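You operate a simulated robot arm through the tools that you are given. There is no shell and no other tool. Be economical: measure what you need, move in short steps, check, and stop when the job is done.

Carry out the task below with a simulated robot arm. There is one attempt and no reset: what you move stays moved.

Task
Press the white valve seat home and draw the slide out again.
Fine: set it in the valve body's bore, slide it under the punch, then pull the lever down.

It is judged by the outcome, as a careful person would: the job done as asked, and still so three seconds after it is handed in. It fails if anything else is knocked over, pushed out of place, dropped, spilled or broken.

Robot
A 6-joint arm with a two-finger parallel gripper, fixed in place. Base frame: the origin is at the foot of the arm, x ahead of it, y to its left, z up; the work surface is at about z = 864. Lengths are in mm, angles in rad, forces in N, time in s.
With the tool pointing down near the work surface it reaches from about 240 to 640 mm from the base axis. Its first joint turns from -1.152 to 1.152 rad. Payload 2.7 kg.
Tool frame: the origin (TCP) lies between the finger pads and is the grasp point; the fingertips stand 23 mm ahead of it; z points along the fingers, y is the line along which they close. The gripper opens to 94 mm. The fingers are 38 mm wide and 10 mm thick; the gripper's body (54 by 96 mm) begins 39 mm behind the TCP.
Orientation is told as [roll, pitch, yaw] about the base's x, y, z axes, in that order, counted from this pose: with the fingers straight down and closing along the base's y, the tool's x points along the base's -x, its y along +y and its z along -z.

Tools
- The arm moves only by the tool arm_command. Its arguments are lists of equal length, an entry for each row: "slide": the shift along the tool's x, y, z in units of 25 mm (1.0 is 25 mm), a list of three; "delta_rot": the turn, a rotation vector about the tool's x, y, z in units of 6 degrees (1.0 is 6 degrees), a list of three. In form: {"slide": [[dx, dy, dz], ...], "delta_rot": [[ax, ay, az], ...]}. A call has 1 to 12 rows; each row shifts and turns the commanded pose from where the row before left it, along the tool's axes as they then stand. "jaw" is the gripper command, from -1 (shut) to 1 (fully open), values between in proportion, set as the call begins (left out, the last holds). A call with a number of a shift or a turn outside -1 to 1 is refused whole. Rows are played at 5 a second. More than 50 mm and 0.15 rad between two rows, or a gripper value outside its range, and nothing of the call is played. A pose out of reach is approached as far as the arm can. The call stops where the force on the tool passes 60 N (or 10 N more than at its start, if that is more) or the arm is blocked; 0.2 s more then pass. The fingers move at their own pace (about 45 mm/s each) and stop on an object; they squeeze with about 28 N. The grip force told is the motor's: it shows also when the fingers shut on nothing. Time passes only in rows, and 0.2 s behind the last, so rows that do not move let the fingers close. The reply holds the time, the measured pose of the TCP, the force on the tool along the base axes, the opening and the grip force, in the units named above and with some noise.
- Cameras (640 x 400 px; columns grow to the right, rows downward): "scene" is fixed at [73.4, -424.9, 1428.8]; the picture's right is [0.80, -0.59, 0.00], its down [-0.21, -0.28, -0.94] and it looks along [0.56, 0.75, -0.35] (base axes); focal length 311 px, centre (320, 200). "wrist" rides on the gripper at [87, 16, -74] in the tool frame; the picture's right is [-0.18, 0.98, 0.00], its down [-0.58, -0.11, -0.81] and it looks along [-0.79, -0.15, 0.59] (tool axes); focal length 243 px, centre (320, 200). There is no depth. A picture from a camera that has moved, and an enlarged one, comes with that camera's place and axes in the base frame and with its lens.
- capture(camera): a new picture of that camera. It takes no simulated time.
- close_up(camera, box): a new picture of the part [left, top, right, bottom] of that camera's present view, enlarged. It takes no simulated time.
- job_done(): hands the job in; it is judged then, once.

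Work in short steps. Places have to be worked out from the pictures, the camera data and where the tool is seen: move nearer, look again, correct. Check each grasp and each placing, and mend what went wrong. You have 120 turns and 76 pictures in all, those below and enlarged ones among them. Open the gripper and draw the arm clear of the work before you hand the job in, unless the task says otherwise; then end with one line.

The tools are called after "Call:" as name(argument=value, ...) on one line, values as JSON. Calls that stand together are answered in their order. arm_command: Moves the arm, as the interface text tells. Its arguments: {"type":"object","properties":{"slide":{"type":"array","items":{"type":"array","items":{"type":"number"}}},"delta_rot":{"type":"array","items":{"type":"array","items":{"type":"number"}}},"jaw":{"type":"number"}},"required":["slide","delta_rot"]} The other tools are called the same way: capture (camera) takes a picture; close_up (camera, box) takes an enlarged picture of a part of a camera's view; job_done () hands the job in.

At the start:

```text
t: 0.0
ee_pos: [348.1, 152.8, 1249.4]
tool_rot: [0.001, 0.001, 0.001]
ft_force: [-0.4, 0.3, -0.3]
finger_gap: 94.1
finger_force: 0.1
```

scene: 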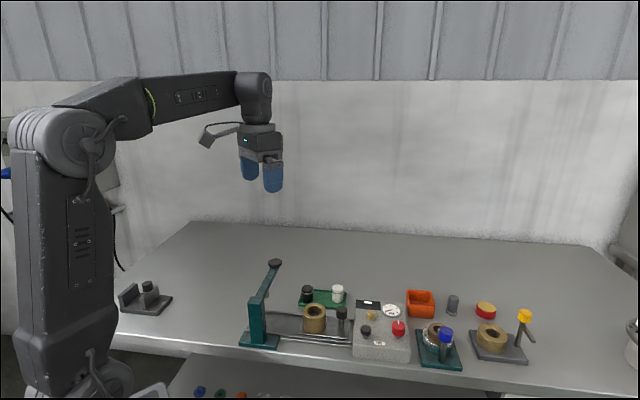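
wrist: 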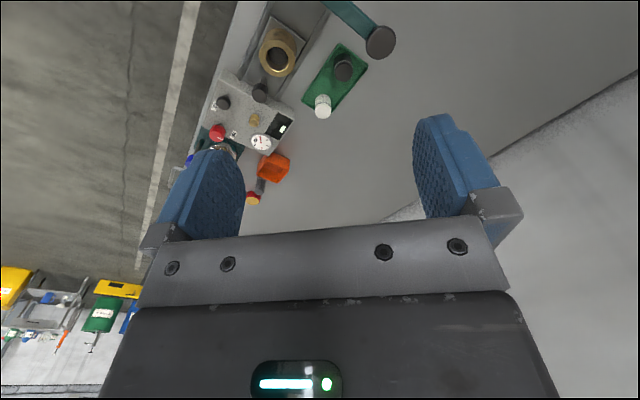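

The scene shows a press with a lever, a slide carrying a brass valve body, and a green tray with black and white seats. I'll enlarge the view to measure them.

Call:
close_up(camera="scene", box=[230, 250, 410, 362])

Call:
close_up(camera="wrist", box=[190, 0, 430, 150])

```text
3.56 times, centred on (320, 306) of scene
camera zoom: at [73.4, -424.9, 1428.8], right [0.8, -0.59, 0.0], down [-0.21, -0.28, -0.94], along [0.56, 0.75, -0.35], focal length 1107 px, centre (320, -177)
```

zoom: 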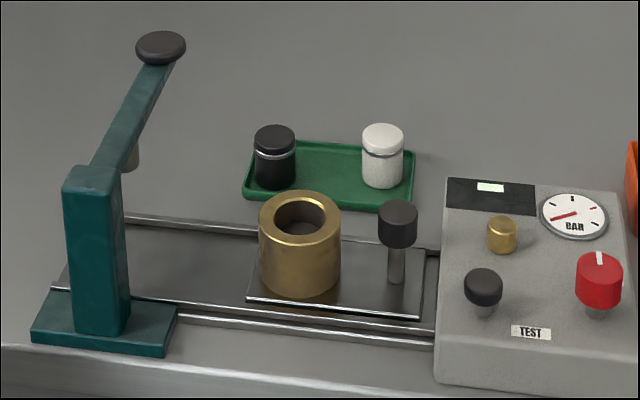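

```text
2.67 times, centred on (310, 75) of wrist
camera zoom: at [262.6, 167.8, 1323.4], right [0.18, 0.98, 0.0], down [0.58, -0.11, 0.81], along [0.79, -0.15, -0.59], focal length 647 px, centre (347, 533)
```

zoom: 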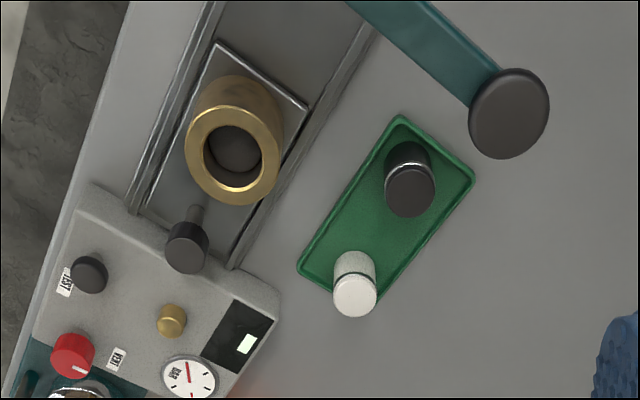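

White seat is near (533,118) with its top at z≈912. The valve body is near (420,66) with its top at z≈924, and the slide axis runs along about (0.7,-0.7). I'll move above the area and turn to yaw +45° for a nearer look.

Call:
arm_command(slide=[[-0.6, -0.2, 0.8], [-0.6, -0.2, 0.8], [-0.6, -0.2, 0.8], [-0.6, -0.2, 0.8], [-0.6, -0.2, 0.8], [-0.6, -0.2, 0.8]], delta_rot=[[0, 0, 0], [0, 0, 0], [0, 0, 0], [0, 0, 0], [0, 0, 0], [0, 0, 0]])

Call:
arm_command(slide=[[0, 0, 0], [0, 0, 0], [0, 0, 0], [0, 0, 0], [0, 0, 0], [0, 0, 0], [0, 0, 0], [0, 0, 0]], delta_rot=[[0, 0, -1], [0, 0, -1], [0, 0, -1], [0, 0, -1], [0, 0, -1], [0, 0, -1], [0, 0, -1], [0, 0, -0.5]])

Call:
capture(camera="wrist")

```text
t: 1.4
ee_pos: [439.1, 125.9, 1129.8]
tool_rot: [0.0, 0.001, 0.0]
ft_force: [-0.1, -0.2, -0.2]
finger_gap: 94.1
finger_force: 0.0
```

```text
t: 3.2
ee_pos: [438.5, 122.9, 1129.4]
tool_rot: [0.001, 0.0, 0.787]
ft_force: [-0.5, -0.2, -0.3]
finger_gap: 94.1
finger_force: 0.1
```

```text
71 pictures are left
camera wrist: at [366.4, 71.7, 1203.9], right [-0.57, 0.82, 0.0], down [0.49, 0.33, 0.81], along [0.67, 0.46, -0.59], focal length 243 px, centre (320, 200)
```

wrist: 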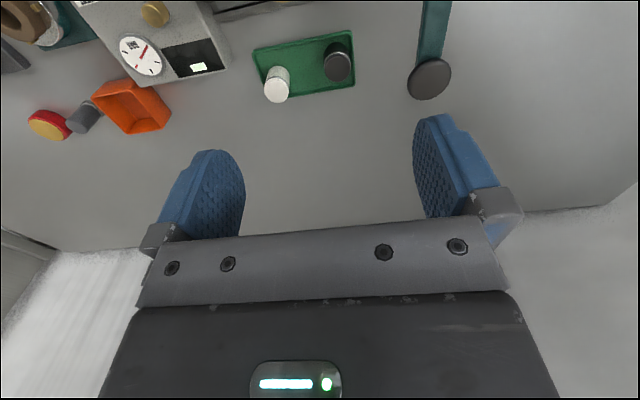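

Call:
close_up(camera="wrist", box=[230, 0, 470, 150])

Call:
close_up(camera="scene", box=[290, 275, 354, 315])

Call:
close_up(camera="scene", box=[235, 250, 363, 330])

```text
2.67 times, centred on (350, 75) of wrist
camera zoom: at [366.4, 71.7, 1203.9], right [-0.57, 0.82, 0.0], down [0.49, 0.33, 0.81], along [0.67, 0.46, -0.59], focal length 647 px, centre (240, 533)
```

zoom: 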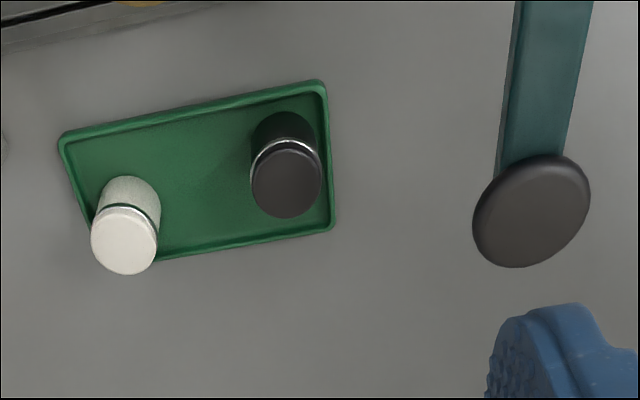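

```text
10.00 times, centred on (322, 295) of scene
camera zoom: at [73.4, -424.9, 1428.8], right [0.8, -0.59, 0.0], down [-0.21, -0.28, -0.94], along [0.56, 0.75, -0.35], focal length 3114 px, centre (300, -750)
```

zoom: 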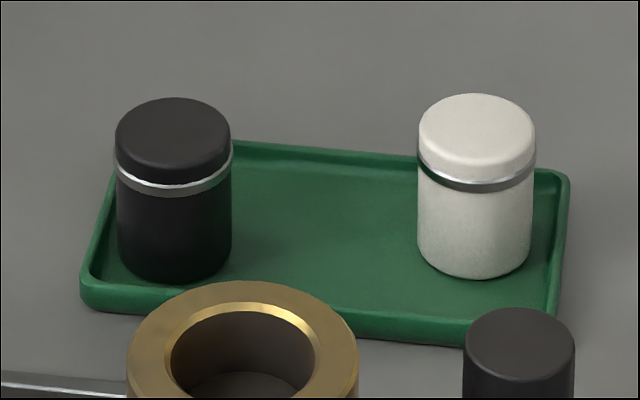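

```text
5.00 times, centred on (299, 290) of scene
camera zoom: at [73.4, -424.9, 1428.8], right [0.8, -0.59, 0.0], down [-0.21, -0.28, -0.94], along [0.56, 0.75, -0.35], focal length 1557 px, centre (425, -250)
```

zoom: 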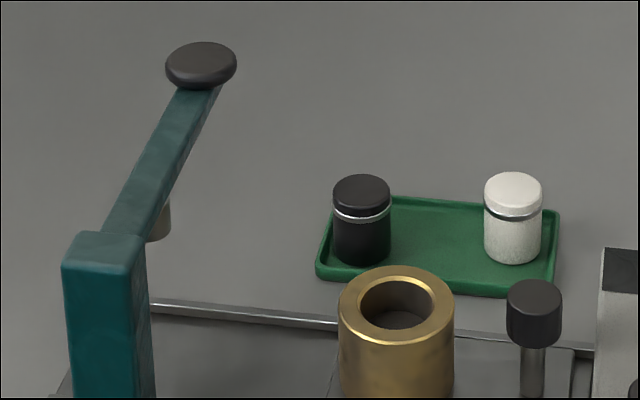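

White seat: about 32 mm in diameter and 35 mm tall, near (545,125), top at about z 900. I'll move above it at z≈1000 with the jaw part-open and look again.

Call:
arm_command(slide=[[-0.51, -0.493, 0.86], [-0.51, -0.493, 0.86], [-0.51, -0.493, 0.86], [-0.51, -0.493, 0.86], [-0.51, -0.493, 0.86], [-0.51, -0.493, 0.86], [0, 0, 0]], delta_rot=[[0, 0, 0], [0, 0, 0], [0, 0, 0], [0, 0, 0], [0, 0, 0], [0, 0, 0], [0, 0, 0]], jaw=0.3)

Call:
capture(camera="wrist")

```text
t: 4.8
ee_pos: [545.4, 126.4, 998.6]
tool_rot: [-0.001, -0.002, 0.785]
ft_force: [-0.6, -0.3, -1.0]
finger_gap: 61.2
finger_force: 0.0
```

```text
67 pictures are left
camera wrist: at [473.1, 75.8, 1074.0], right [-0.56, 0.83, 0.0], down [0.49, 0.33, 0.81], along [0.67, 0.46, -0.59], focal length 243 px, centre (320, 200)
```

wrist: 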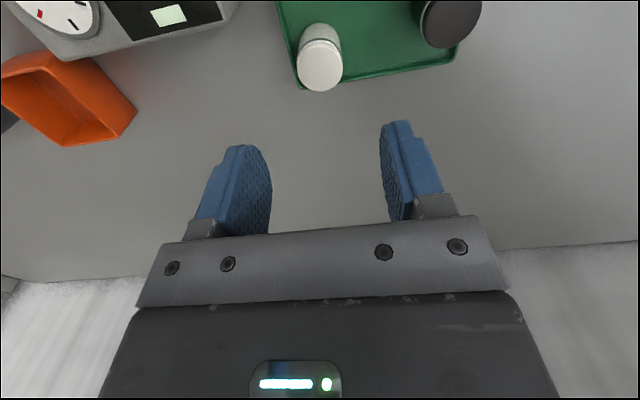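

The seat is centred between the fingers laterally. I'll go down to z≈945, with the tips still above it, and check the fore-aft alignment.

Call:
arm_command(slide=[[0, 0, 0.7], [0, 0, 0.7], [0, 0, 0.7]], delta_rot=[[0, 0, 0], [0, 0, 0], [0, 0, 0]])

Call:
capture(camera="wrist")

Call:
close_up(camera="scene", box=[272, 230, 400, 310])

```text
t: 5.6
ee_pos: [544.9, 124.8, 947.9]
tool_rot: [0.001, -0.001, 0.786]
ft_force: [-0.2, -1.6, 0.0]
finger_gap: 61.1
finger_force: 0.0
```

```text
66 pictures are left
camera wrist: at [472.4, 73.9, 1021.8], right [-0.56, 0.83, 0.0], down [0.49, 0.33, 0.81], along [0.67, 0.46, -0.59], focal length 243 px, centre (320, 200)
```

wrist: 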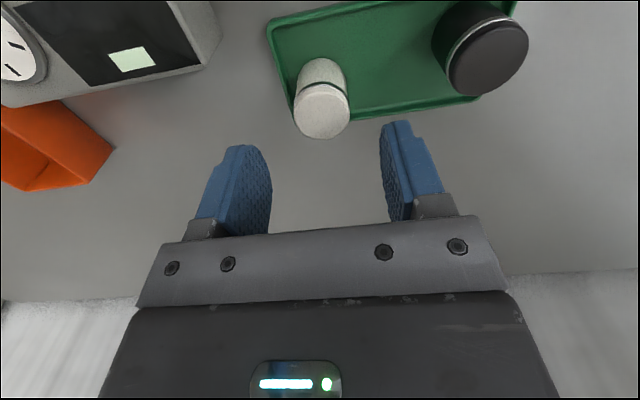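

```text
5.00 times, centred on (336, 270) of scene
camera zoom: at [73.4, -424.9, 1428.8], right [0.8, -0.59, 0.0], down [-0.21, -0.28, -0.94], along [0.56, 0.75, -0.35], focal length 1557 px, centre (240, -150)
```

zoom: 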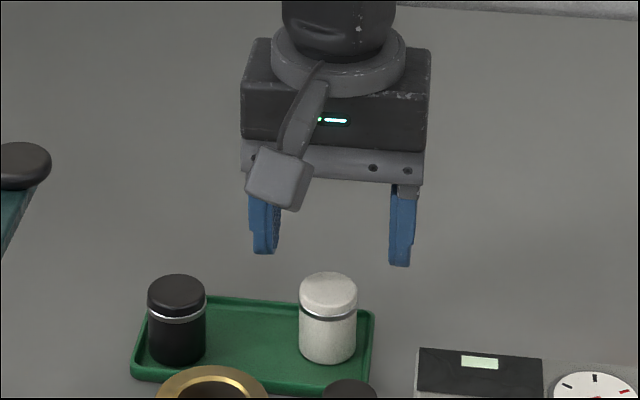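

The seat is on the tool axis to within about 2 mm, with its top at z≈895. I'll lower so the tips reach roughly mid-seat.

Call:
arm_command(slide=[[0, 0, 0.6], [0, 0, 0.6], [0, 0, 0.56]], delta_rot=[[0, 0, 0], [0, 0, 0], [0, 0, 0]])

Call:
close_up(camera="scene", box=[272, 245, 400, 325])

Call:
capture(camera="wrist")

```text
t: 6.4
ee_pos: [545.1, 125.4, 903.7]
tool_rot: [0.001, -0.001, 0.786]
ft_force: [0.9, -0.6, -0.2]
finger_gap: 61.3
finger_force: 0.1
```

```text
5.00 times, centred on (336, 285) of scene
camera zoom: at [73.4, -424.9, 1428.8], right [0.8, -0.59, 0.0], down [-0.21, -0.28, -0.94], along [0.56, 0.75, -0.35], focal length 1557 px, centre (240, -225)
```

zoom: 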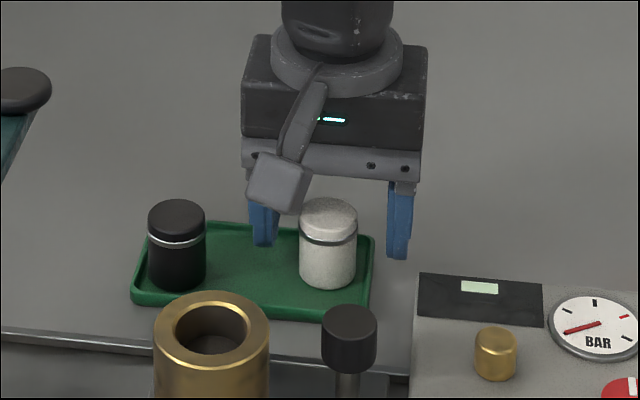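

```text
63 pictures are left
camera wrist: at [472.6, 73.9, 977.9], right [-0.56, 0.83, 0.0], down [0.49, 0.33, 0.81], along [0.67, 0.46, -0.59], focal length 243 px, centre (320, 200)
```

wrist: 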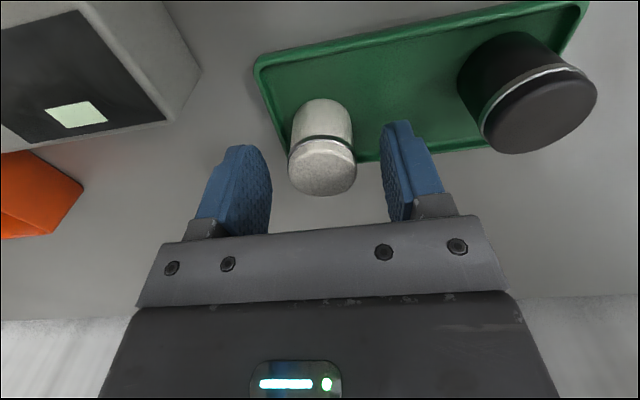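

Aligned, with the seat top about 10 mm below the TCP. I'll go 4 mm lower and close.

Call:
arm_command(slide=[[0, 0, 0.16]], delta_rot=[[0, 0, 0]])

Call:
arm_command(slide=[[0, 0, 0], [0, 0, 0], [0, 0, 0], [0, 0, 0]], delta_rot=[[0, 0, 0], [0, 0, 0], [0, 0, 0], [0, 0, 0]], jaw=-1)

Call:
capture(camera="wrist")

```text
t: 6.8
ee_pos: [545.7, 125.0, 899.4]
tool_rot: [0.001, 0.0, 0.785]
ft_force: [0.8, 0.2, -0.9]
finger_gap: 61.0
finger_force: 0.0
```

```text
t: 7.8
ee_pos: [545.3, 125.3, 900.4]
tool_rot: [0.0, 0.001, 0.786]
ft_force: [-1.0, 0.7, -0.1]
finger_gap: 30.7
finger_force: 27.9
```

```text
62 pictures are left
camera wrist: at [473.1, 73.6, 974.3], right [-0.56, 0.83, 0.0], down [0.49, 0.33, 0.81], along [0.67, 0.46, -0.59], focal length 243 px, centre (320, 200)
```

wrist: 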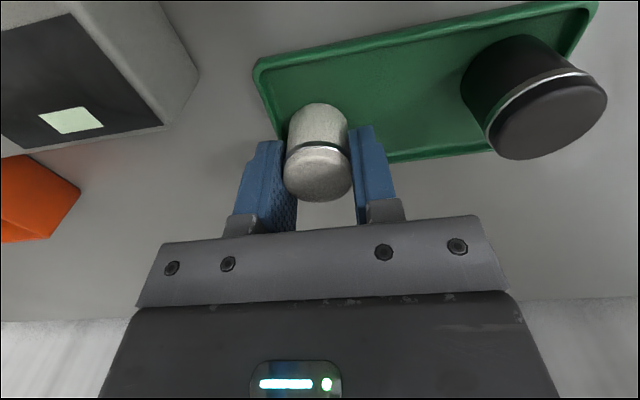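

Gripped at 30.7 mm gap. I'll lift straight up to z≈1010 and then move above the valve body.

Call:
arm_command(slide=[[0, 0, -0.75], [0, 0, -0.75], [0, 0, -0.75], [0, 0, -0.75], [0, 0, -0.75], [0, 0, -0.75]], delta_rot=[[0, 0, 0], [0, 0, 0], [0, 0, 0], [0, 0, 0], [0, 0, 0], [0, 0, 0]])

Call:
arm_command(slide=[[0.63, 0.22, 0], [0.63, 0.22, 0], [0.63, 0.22, 0], [0.63, 0.22, 0], [0.63, 0.22, 0], [0.63, 0.22, 0], [0.63, 0.22, 0], [0.63, 0.22, 0]], delta_rot=[[0, 0, 0], [0, 0, 0], [0, 0, 0], [0, 0, 0], [0, 0, 0], [0, 0, 0], [0, 0, 0], [0, 0, 0]])

Call:
capture(camera="wrist")

Call:
close_up(camera="scene", box=[230, 230, 390, 330])

```text
t: 9.2
ee_pos: [545.2, 124.9, 1013.4]
tool_rot: [0.001, 0.0, 0.786]
ft_force: [-0.1, 0.5, -0.3]
finger_gap: 30.9
finger_force: 28.2
```

```text
t: 11.0
ee_pos: [423.6, 67.9, 1011.0]
tool_rot: [-0.002, -0.001, 0.785]
ft_force: [0.4, -0.2, -1.0]
finger_gap: 30.7
finger_force: 28.0
```

```text
61 pictures are left
camera wrist: at [351.3, 15.9, 1086.2], right [-0.56, 0.83, 0.0], down [0.49, 0.33, 0.81], along [0.67, 0.46, -0.59], focal length 243 px, centre (320, 200)
```

wrist: 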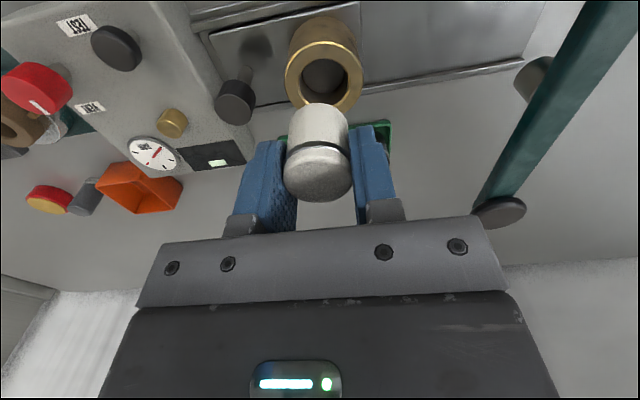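

```text
4.00 times, centred on (310, 280) of scene
camera zoom: at [73.4, -424.9, 1428.8], right [0.8, -0.59, 0.0], down [-0.21, -0.28, -0.94], along [0.56, 0.75, -0.35], focal length 1245 px, centre (360, -120)
```

zoom: 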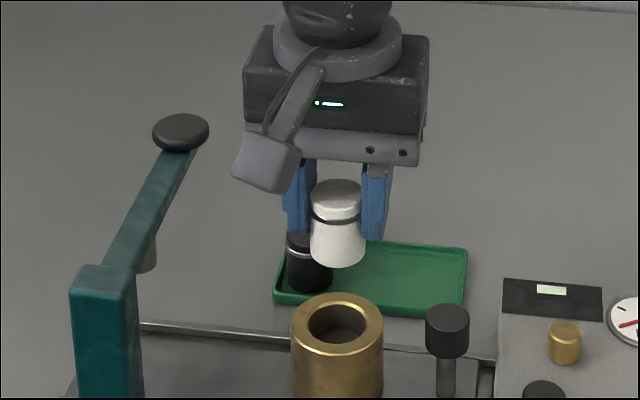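

Valve top ring sits at z≈915, about 4 mm to the tool's +y side. I'll correct that and descend to just above it.

Call:
arm_command(slide=[[0, 0.15, 0.5], [0, 0, 0.5], [0, 0, 0.5], [0, 0, 0.4]], delta_rot=[[0, 0, 0], [0, 0, 0], [0, 0, 0], [0, 0, 0]])

Call:
close_up(camera="wrist", box=[220, 50, 420, 175])

Call:
close_up(camera="scene", box=[274, 260, 370, 320])

```text
t: 12.0
ee_pos: [423.0, 71.0, 964.7]
tool_rot: [0.0, 0.0, 0.787]
ft_force: [0.5, 0.1, -0.4]
finger_gap: 30.5
finger_force: 28.5
```

```text
3.20 times, centred on (320, 112) of wrist
camera zoom: at [350.0, 19.2, 1038.1], right [-0.56, 0.83, 0.0], down [0.49, 0.33, 0.81], along [0.67, 0.46, -0.59], focal length 776 px, centre (320, 480)
```

zoom: 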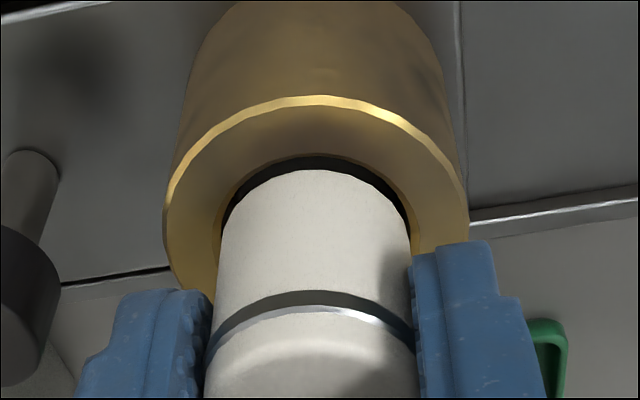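

```text
6.67 times, centred on (322, 290) of scene
camera zoom: at [73.4, -424.9, 1428.8], right [0.8, -0.59, 0.0], down [-0.21, -0.28, -0.94], along [0.56, 0.75, -0.35], focal length 2076 px, centre (307, -400)
```

zoom: 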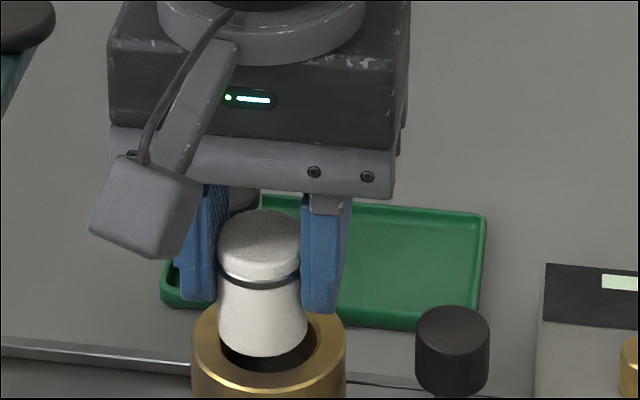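

From the near edges, wrist and scene views agree that the valve is about 7 mm further along tool −x and 1 mm along −y than the seat. I'll correct and re-check.

Call:
arm_command(slide=[[-0.28, -0.04, 0]], delta_rot=[[0, 0, 0]])

Call:
close_up(camera="wrist", box=[220, 50, 420, 175])

Call:
close_up(camera="scene", box=[274, 260, 370, 320])

```text
t: 12.4
ee_pos: [426.3, 75.0, 964.0]
tool_rot: [0.001, 0.001, 0.783]
ft_force: [0.9, 0.8, -0.8]
finger_gap: 30.5
finger_force: 28.0
```

```text
3.20 times, centred on (320, 112) of wrist
camera zoom: at [355.3, 23.2, 1038.5], right [-0.56, 0.83, 0.0], down [0.49, 0.33, 0.81], along [0.67, 0.46, -0.59], focal length 776 px, centre (320, 480)
```

zoom: 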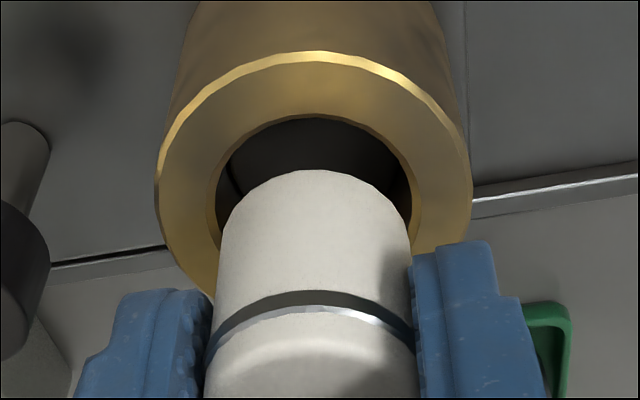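

```text
6.67 times, centred on (322, 290) of scene
camera zoom: at [73.4, -424.9, 1428.8], right [0.8, -0.59, 0.0], down [-0.21, -0.28, -0.94], along [0.56, 0.75, -0.35], focal length 2076 px, centre (307, -400)
```

zoom: 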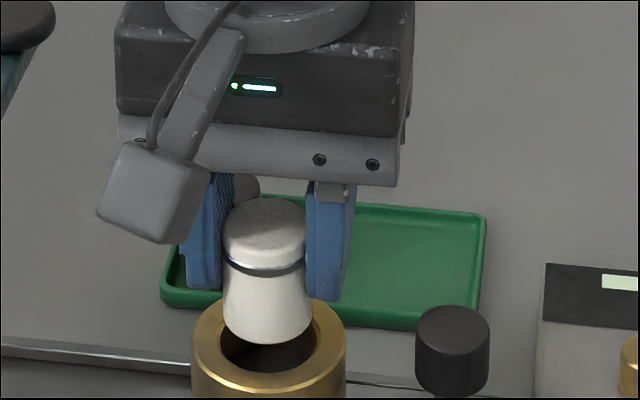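

Both views now agree within about 0.5 mm. A small −y trim, then down 12 mm and check at the rim.

Call:
arm_command(slide=[[0, -0.02, 0.16], [0, 0, 0.16], [0, 0, 0.16]], delta_rot=[[0, 0, 0], [0, 0, 0], [0, 0, 0]])

Call:
close_up(camera="wrist", box=[220, 50, 420, 175])

Call:
close_up(camera="scene", box=[282, 275, 346, 315])

```text
t: 13.2
ee_pos: [427.8, 73.7, 952.7]
tool_rot: [0.001, 0.001, 0.786]
ft_force: [-0.6, 0.1, 0.9]
finger_gap: 30.6
finger_force: 27.8
```

```text
3.20 times, centred on (320, 112) of wrist
camera zoom: at [355.6, 22.6, 1026.9], right [-0.56, 0.83, 0.0], down [0.49, 0.33, 0.81], along [0.67, 0.46, -0.59], focal length 776 px, centre (320, 480)
```

zoom: 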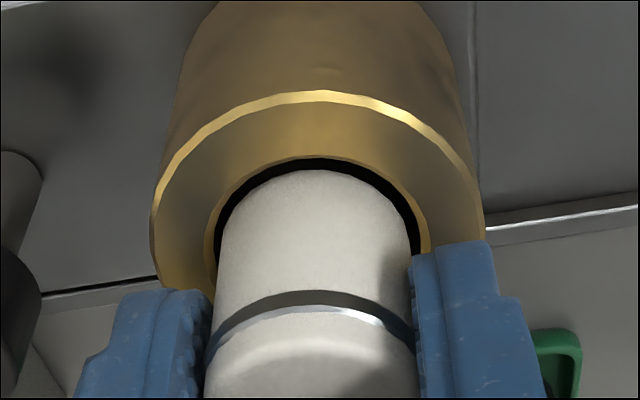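

```text
10.00 times, centred on (314, 295) of scene
camera zoom: at [73.4, -424.9, 1428.8], right [0.8, -0.59, 0.0], down [-0.21, -0.28, -0.94], along [0.56, 0.75, -0.35], focal length 3114 px, centre (380, -750)
```

zoom: 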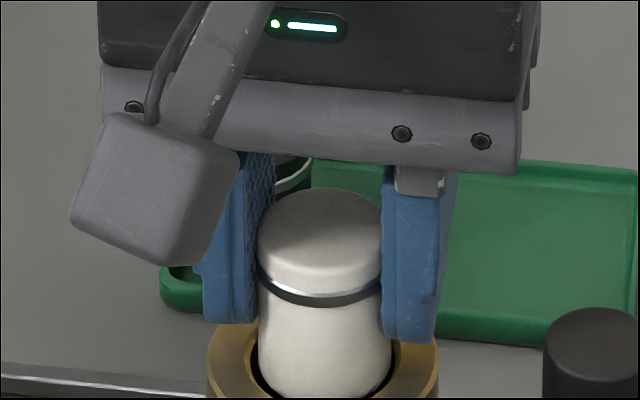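

The seat is centred sideways, but the near gap is closing. I'll shift 1.5 mm along tool −x and lower gently.

Call:
arm_command(slide=[[-0.06, 0.0, 0], [0, 0, 0.12], [0, 0, 0.12]], delta_rot=[[0, 0, 0], [0, 0, 0], [0, 0, 0]])

Call:
close_up(camera="wrist", box=[220, 50, 420, 175])

Call:
close_up(camera="scene", box=[282, 280, 346, 320])

```text
t: 14.0
ee_pos: [428.8, 74.3, 946.1]
tool_rot: [0.0, 0.0, 0.785]
ft_force: [-4.2, -1.9, 1.5]
finger_gap: 30.8
finger_force: 27.8
```

```text
3.20 times, centred on (320, 112) of wrist
camera zoom: at [356.6, 23.3, 1021.0], right [-0.56, 0.83, 0.0], down [0.49, 0.33, 0.81], along [0.67, 0.46, -0.59], focal length 776 px, centre (320, 480)
```

zoom: 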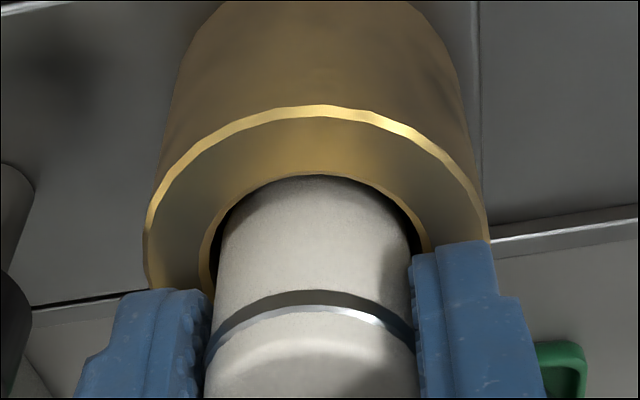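

```text
10.00 times, centred on (314, 300) of scene
camera zoom: at [73.2, -425.0, 1428.8], right [0.8, -0.59, 0.0], down [-0.21, -0.28, -0.94], along [0.56, 0.75, -0.35], focal length 3114 px, centre (380, -800)
```

zoom: 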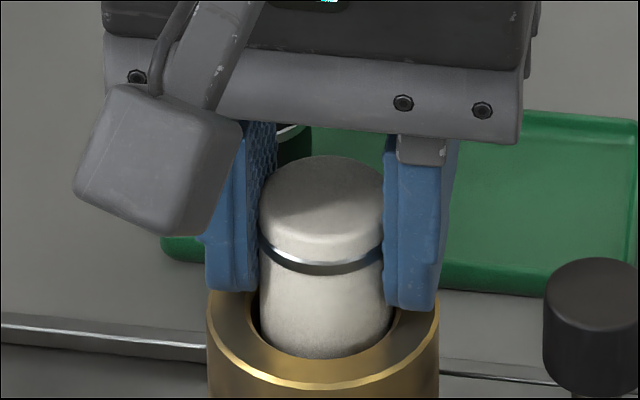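

The seat has just entered the bore, with about 4.5 N on the tool toward −x. I'll ease back 0.7 mm and continue down.

Call:
arm_command(slide=[[0.03, 0.01, 0.0], [0, 0, 0.1], [0, 0, 0.1]], delta_rot=[[0, 0, 0], [0, 0, 0], [0, 0, 0]])

Call:
close_up(camera="scene", box=[282, 280, 346, 320])

```text
t: 14.8
ee_pos: [429.6, 75.3, 943.4]
tool_rot: [-0.002, -0.002, 0.784]
ft_force: [-7.2, -4.8, 17.1]
finger_gap: 30.8
finger_force: 28.1
```

```text
10.00 times, centred on (314, 300) of scene
camera zoom: at [72.9, -425.1, 1428.8], right [0.8, -0.59, 0.0], down [-0.21, -0.28, -0.94], along [0.56, 0.75, -0.35], focal length 3114 px, centre (380, -800)
```

zoom: 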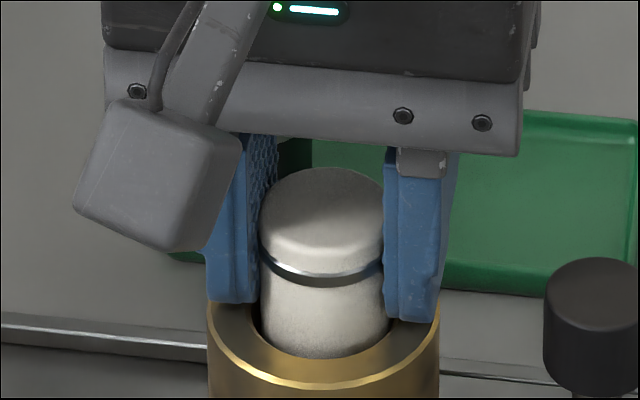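

Call:
close_up(camera="wrist", box=[220, 50, 420, 175])

```text
3.20 times, centred on (320, 112) of wrist
camera zoom: at [356.2, 23.1, 1017.6], right [-0.56, 0.83, 0.0], down [0.49, 0.33, 0.81], along [0.67, 0.46, -0.59], focal length 776 px, centre (320, 480)
```

zoom: 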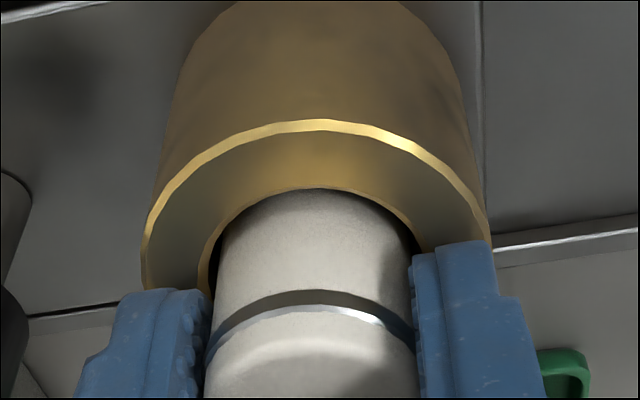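

The near rim now hides about 5 mm of the seat, so it is inside the bore but rubbing on the far side. I'll ease 1 mm more toward tool +x and read the force.

Call:
arm_command(slide=[[0.04, 0, -0.04], [0.0, 0, 0]], delta_rot=[[0, 0, 0], [0, 0, 0]])

```text
t: 15.4
ee_pos: [428.5, 74.8, 944.2]
tool_rot: [-0.003, -0.006, 0.785]
ft_force: [1.2, 1.1, 15.9]
finger_gap: 30.7
finger_force: 27.9
```

Call:
arm_command(slide=[[0.01, 0, 0.04], [0.0, 0, 0.06], [0, 0, 0.06]], delta_rot=[[0, 0, 0], [0, 0, 0], [0, 0, 0]])

Call:
close_up(camera="wrist", box=[220, 50, 420, 175])

Call:
close_up(camera="scene", box=[282, 280, 346, 320])

```text
t: 16.2
ee_pos: [429.7, 72.9, 943.8]
tool_rot: [-0.004, -0.009, 0.785]
ft_force: [-14.2, 5.1, 58.5]
finger_gap: 30.8
finger_force: 27.8
```

```text
3.20 times, centred on (320, 112) of wrist
camera zoom: at [355.8, 22.8, 1017.1], right [-0.56, 0.83, 0.0], down [0.48, 0.33, 0.81], along [0.67, 0.46, -0.58], focal length 776 px, centre (320, 480)
```

zoom: 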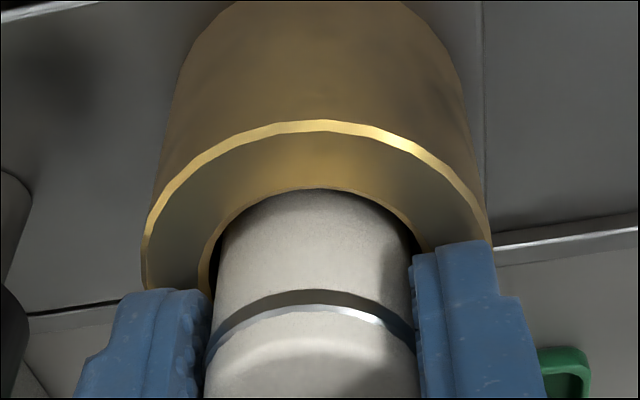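

```text
10.00 times, centred on (314, 300) of scene
camera zoom: at [72.2, -424.9, 1428.9], right [0.8, -0.59, 0.0], down [-0.21, -0.28, -0.94], along [0.56, 0.75, -0.35], focal length 3114 px, centre (380, -800)
```

zoom: 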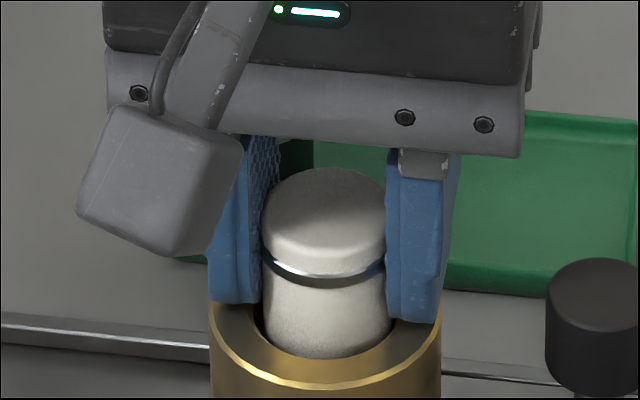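

A hard stop at about 5.5 mm depth with even side gaps looks like the start of the press fit. I'll take off the downward load before releasing.

Call:
arm_command(slide=[[0, 0, -0.06], [0.0, 0, -0.06], [0, 0, 0]], delta_rot=[[0, 0, 0], [0, 0, 0], [0, 0, 0]])

```text
t: 17.0
ee_pos: [429.5, 74.1, 943.9]
tool_rot: [-0.003, -0.006, 0.786]
ft_force: [-6.1, 13.7, 32.6]
finger_gap: 30.8
finger_force: 28.1
```

Call:
arm_command(slide=[[0, 0.0, -0.06], [0, 0, 0]], delta_rot=[[0, 0, 0], [0, 0, 0]])

```text
t: 17.6
ee_pos: [429.2, 73.2, 943.6]
tool_rot: [0.0, 0.0, 0.784]
ft_force: [3.9, 7.2, 14.0]
finger_gap: 30.7
finger_force: 27.9
```

Call:
arm_command(slide=[[0, 0.0, -0.03], [0, 0, 0]], delta_rot=[[0, 0, 0], [0, 0, 0]])

Call:
arm_command(slide=[[0, 0.0, 0], [0, 0, 0], [0, 0, 0]], delta_rot=[[0, 0, 0], [0, 0, 0], [0, 0, 0]], jaw=0.1)

Call:
close_up(camera="wrist", box=[220, 50, 420, 175])

Call:
close_up(camera="scene", box=[282, 280, 346, 320])

```text
t: 18.2
ee_pos: [426.8, 72.3, 943.0]
tool_rot: [0.001, 0.004, 0.786]
ft_force: [0.5, -0.6, -0.8]
finger_gap: 30.6
finger_force: 28.0
```

```text
t: 19.0
ee_pos: [428.7, 74.0, 943.6]
tool_rot: [0.001, 0.0, 0.784]
ft_force: [-0.2, 0.3, 0.3]
finger_gap: 51.9
finger_force: 0.1
```

```text
3.20 times, centred on (320, 112) of wrist
camera zoom: at [355.7, 22.0, 1018.9], right [-0.56, 0.83, 0.0], down [0.49, 0.33, 0.81], along [0.67, 0.46, -0.59], focal length 776 px, centre (320, 480)
```

zoom: 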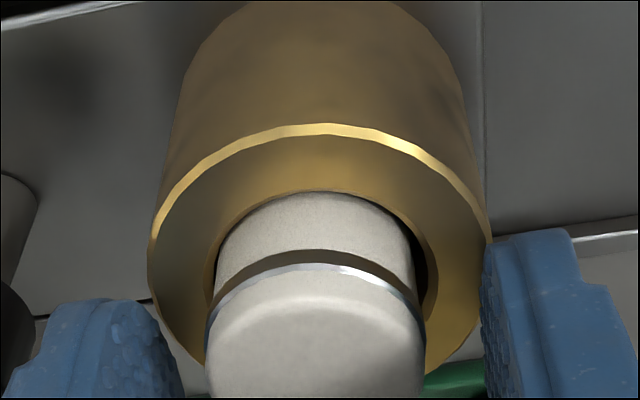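

```text
10.00 times, centred on (314, 300) of scene
camera zoom: at [73.4, -424.9, 1428.8], right [0.8, -0.59, 0.0], down [-0.21, -0.28, -0.94], along [0.56, 0.75, -0.35], focal length 3114 px, centre (380, -800)
```

zoom: 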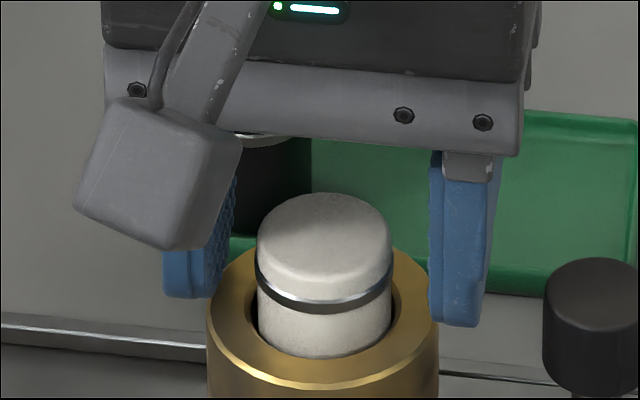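

Once released, the seat dropped further and stands upright, about 24 mm proud. I'll lift away and view the press.

Call:
arm_command(slide=[[0, 0.0, -0.6], [0, 0, -0.9], [0, 0, -0.9], [0, 0, -0.9], [0, 0, -0.9]], delta_rot=[[0, 0, 0], [0, 0, 0], [0, 0, 0], [0, 0, 0], [0, 0, 0]])

Call:
capture(camera="wrist")

Call:
close_up(camera="scene", box=[230, 250, 358, 330])

Call:
close_up(camera="scene", box=[290, 290, 386, 350])

```text
t: 20.2
ee_pos: [428.9, 72.7, 1049.6]
tool_rot: [-0.001, -0.001, 0.788]
ft_force: [-0.5, -0.4, -0.5]
finger_gap: 51.8
finger_force: 0.0
```

```text
45 pictures are left
camera wrist: at [356.1, 21.6, 1124.0], right [-0.56, 0.83, 0.0], down [0.49, 0.33, 0.81], along [0.67, 0.46, -0.59], focal length 243 px, centre (320, 200)
```

wrist: 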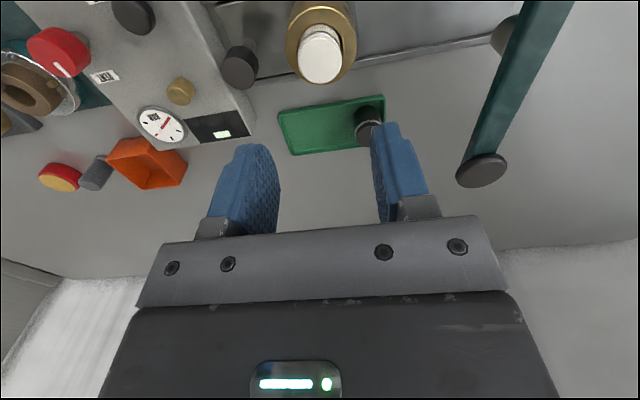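

```text
5.00 times, centred on (294, 290) of scene
camera zoom: at [73.4, -424.9, 1428.8], right [0.8, -0.59, 0.0], down [-0.21, -0.28, -0.94], along [0.56, 0.75, -0.35], focal length 1557 px, centre (450, -250)
```

zoom: 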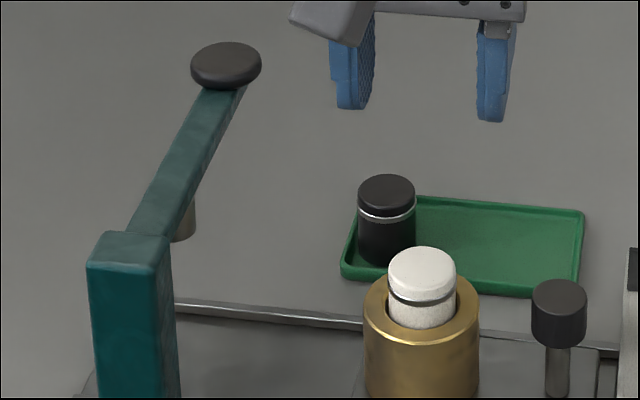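

```text
6.67 times, centred on (338, 320) of scene
camera zoom: at [73.4, -424.9, 1428.8], right [0.8, -0.59, 0.0], down [-0.21, -0.28, -0.94], along [0.56, 0.75, -0.35], focal length 2076 px, centre (200, -600)
```

zoom: 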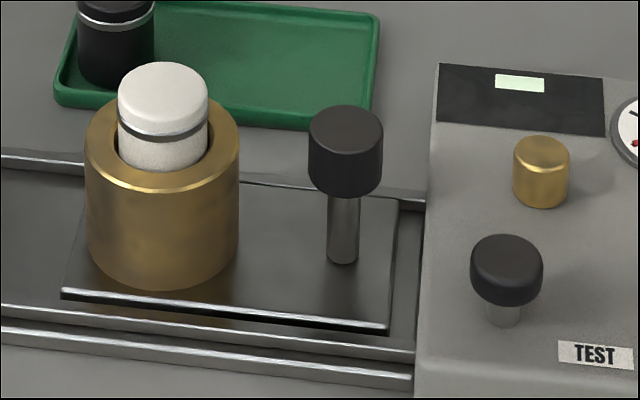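

The seat is well in, about 20 mm proud. Slide knob estimated at (469,22), top z≈928; the punch line is about 118 mm inward along the rail. I'll close the fingers and hover outside the knob to push it inward.

Call:
arm_command(slide=[[0.078, -0.94, 0.4], [0.078, -0.94, 0.4], [0.078, -0.94, 0.4], [0.078, -0.94, 0.4], [0, 0, 0]], delta_rot=[[0, 0, 0], [0, 0, 0], [0, 0, 0], [0, 0, 0], [0, 0, 0]], jaw=-1)

Call:
capture(camera="wrist")

Call:
close_up(camera="scene", box=[280, 250, 440, 350])

```text
t: 21.4
ee_pos: [488.7, 1.1, 1008.3]
tool_rot: [-0.001, -0.001, 0.785]
ft_force: [0.2, 0.1, -0.4]
finger_gap: 0.0
finger_force: 28.1
```

```text
42 pictures are left
camera wrist: at [416.1, -49.8, 1082.7], right [-0.56, 0.83, 0.0], down [0.49, 0.33, 0.81], along [0.67, 0.46, -0.59], focal length 243 px, centre (320, 200)
```

wrist: 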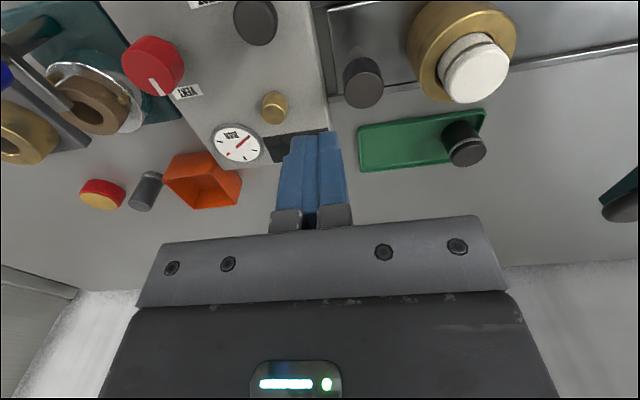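

```text
4.00 times, centred on (360, 300) of scene
camera zoom: at [73.4, -424.9, 1428.8], right [0.8, -0.59, 0.0], down [-0.21, -0.28, -0.94], along [0.56, 0.75, -0.35], focal length 1245 px, centre (160, -200)
```

zoom: 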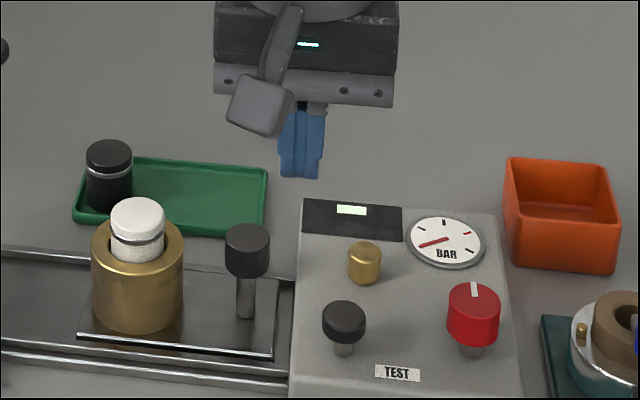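

Knob is 28.6 mm inward along tool +y and aligned in x. I'll descend so the tips are at z≈911, beside the knob and above the test box.

Call:
arm_command(slide=[[0, 0, 0.74], [0, 0, 0.74], [0, 0, 0.74], [0, 0, 0.74]], delta_rot=[[0, 0, 0], [0, 0, 0], [0, 0, 0], [0, 0, 0]])

Call:
close_up(camera="scene", box=[290, 270, 418, 350])

```text
t: 22.4
ee_pos: [487.9, 0.2, 934.9]
tool_rot: [0.002, -0.001, 0.784]
ft_force: [0.4, 0.3, -1.0]
finger_gap: 0.0
finger_force: 28.5
```

```text
5.00 times, centred on (354, 310) of scene
camera zoom: at [73.4, -424.9, 1428.8], right [0.8, -0.59, 0.0], down [-0.21, -0.28, -0.94], along [0.56, 0.75, -0.35], focal length 1557 px, centre (150, -350)
```

zoom: 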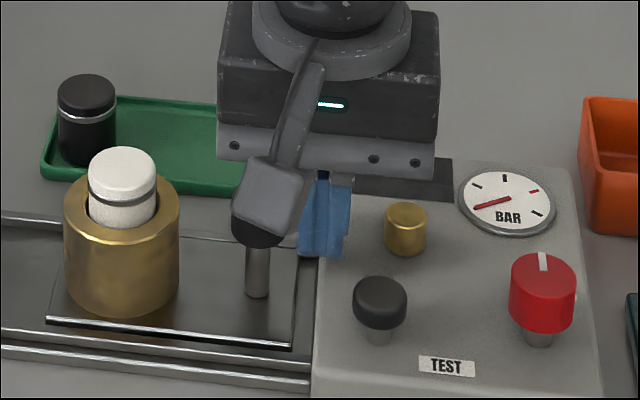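

Fingers are beside the knob and clear of the box. I'll push slowly inward.

Call:
arm_command(slide=[[0, 0.16, 0], [0, 0.16, 0], [0, 0.16, 0], [0, 0.16, 0], [0, 0.16, 0], [0, 0.16, 0], [0, 0.16, 0], [0, 0.16, 0]], delta_rot=[[0, 0, 0], [0, 0, 0], [0, 0, 0], [0, 0, 0], [0, 0, 0], [0, 0, 0], [0, 0, 0], [0, 0, 0]])

Call:
close_up(camera="scene", box=[230, 250, 390, 350])

```text
t: 24.2
ee_pos: [466.7, 23.9, 935.3]
tool_rot: [-0.002, -0.001, 0.785]
ft_force: [1.4, -0.7, 0.8]
finger_gap: 0.0
finger_force: 28.1
```

```text
4.00 times, centred on (310, 300) of scene
camera zoom: at [73.4, -424.9, 1428.8], right [0.8, -0.59, 0.0], down [-0.21, -0.28, -0.94], along [0.56, 0.75, -0.35], focal length 1245 px, centre (360, -200)
```

zoom: 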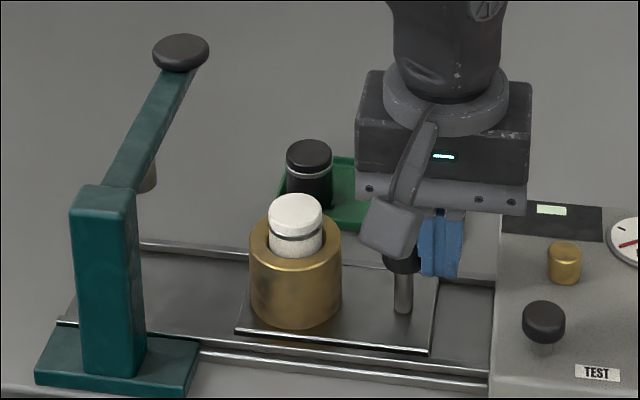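

The slide moves with under 2 N. By estimate the punch bottom (z≈945) clears the seat top (≈933). Continuing 72 mm inward.

Call:
arm_command(slide=[[0, 0.24, 0], [0, 0.24, 0], [0, 0.24, 0], [0, 0.24, 0], [0, 0.24, 0], [0, 0.24, 0], [0, 0.24, 0], [0, 0.24, 0], [0, 0.24, 0], [0, 0.24, 0], [0, 0.24, 0], [0, 0.24, 0]], delta_rot=[[0, 0, 0], [0, 0, 0], [0, 0, 0], [0, 0, 0], [0, 0, 0], [0, 0, 0], [0, 0, 0], [0, 0, 0], [0, 0, 0], [0, 0, 0], [0, 0, 0], [0, 0, 0]])

Call:
close_up(camera="scene", box=[230, 250, 390, 350])

Call:
capture(camera="wrist")

```text
t: 26.8
ee_pos: [414.7, 76.3, 934.9]
tool_rot: [-0.001, 0.001, 0.784]
ft_force: [-0.1, -1.5, 0.3]
finger_gap: 0.0
finger_force: 27.8
```

```text
4.00 times, centred on (310, 300) of scene
camera zoom: at [73.4, -425.0, 1428.8], right [0.8, -0.59, 0.0], down [-0.21, -0.28, -0.94], along [0.56, 0.75, -0.35], focal length 1245 px, centre (360, -200)
```

zoom: 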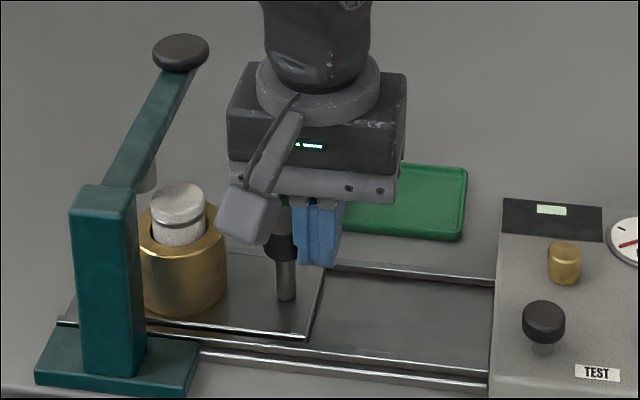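

```text
37 pictures are left
camera wrist: at [342.4, 23.4, 1009.2], right [-0.56, 0.83, 0.0], down [0.49, 0.33, 0.81], along [0.67, 0.46, -0.59], focal length 243 px, centre (320, 200)
```

wrist: 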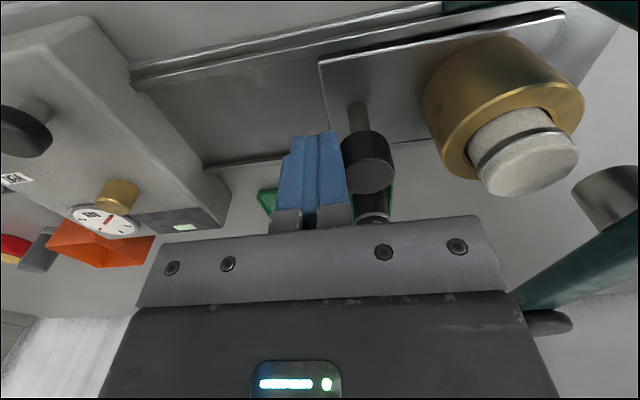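

About 18–20 mm remain. I'll push 12 mm more and compare seat with punch.

Call:
arm_command(slide=[[0, 0.16, 0], [0, 0.16, 0], [0, 0.16, 0]], delta_rot=[[0, 0, 0], [0, 0, 0], [0, 0, 0]])

Call:
close_up(camera="scene", box=[230, 270, 326, 330])

Call:
capture(camera="wrist")

```text
t: 27.6
ee_pos: [407.6, 82.8, 933.8]
tool_rot: [0.0, -0.001, 0.785]
ft_force: [1.4, -0.8, -1.3]
finger_gap: 0.0
finger_force: 28.5
```

```text
6.67 times, centred on (278, 300) of scene
camera zoom: at [73.4, -424.9, 1428.8], right [0.8, -0.59, 0.0], down [-0.21, -0.28, -0.94], along [0.56, 0.75, -0.35], focal length 2076 px, centre (600, -467)
```

zoom: 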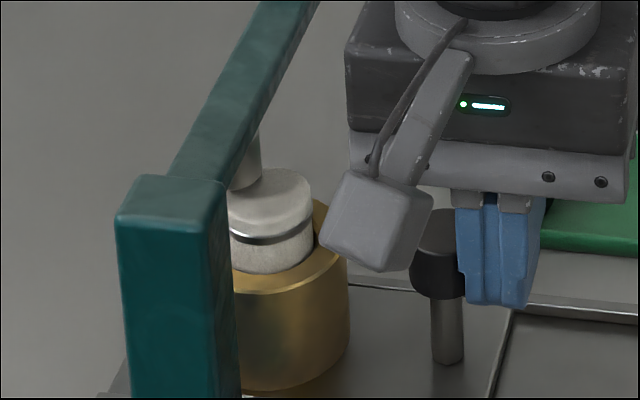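

```text
35 pictures are left
camera wrist: at [334.6, 31.4, 1009.2], right [-0.56, 0.83, 0.0], down [0.49, 0.33, 0.81], along [0.67, 0.46, -0.59], focal length 243 px, centre (320, 200)
```

wrist: 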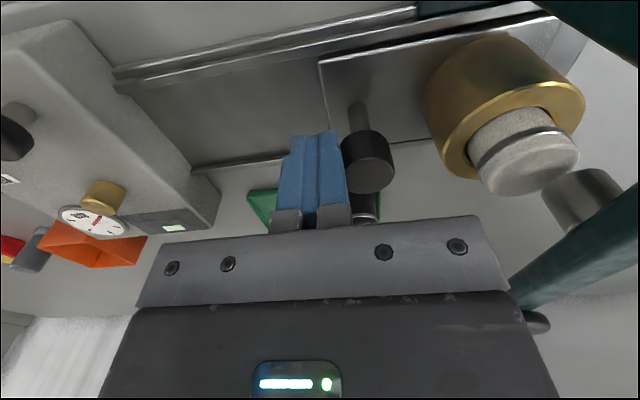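

Roughly 9–14 mm remain. I'll push 8 mm in small steps and watch for an end stop.

Call:
arm_command(slide=[[0, 0.08, 0], [0, 0.08, 0], [0, 0.08, 0], [0, 0.08, 0]], delta_rot=[[0, 0, 0], [0, 0, 0], [0, 0, 0], [0, 0, 0]])

Call:
close_up(camera="scene", box=[230, 270, 326, 330])

Call:
close_up(camera="wrist", box=[400, 0, 640, 250])

```text
t: 28.6
ee_pos: [400.3, 89.1, 935.5]
tool_rot: [-0.002, -0.002, 0.784]
ft_force: [0.6, -2.5, 1.7]
finger_gap: 0.0
finger_force: 27.6
```

```text
6.67 times, centred on (278, 300) of scene
camera zoom: at [73.4, -425.0, 1428.8], right [0.8, -0.59, 0.0], down [-0.21, -0.28, -0.94], along [0.56, 0.75, -0.35], focal length 2076 px, centre (600, -467)
```

zoom: 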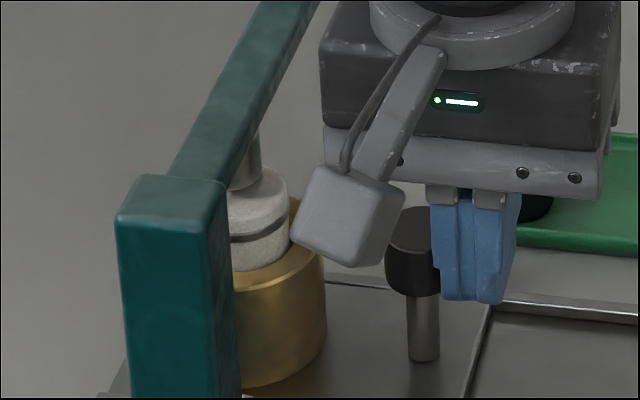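

```text
1.60 times, centred on (520, 125) of wrist
camera zoom: at [328.6, 37.9, 1009.5], right [-0.56, 0.83, 0.0], down [0.49, 0.33, 0.81], along [0.67, 0.46, -0.59], focal length 388 px, centre (0, 320)
```

zoom: 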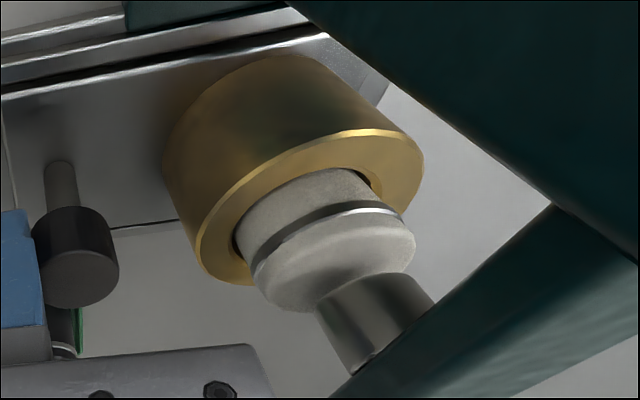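

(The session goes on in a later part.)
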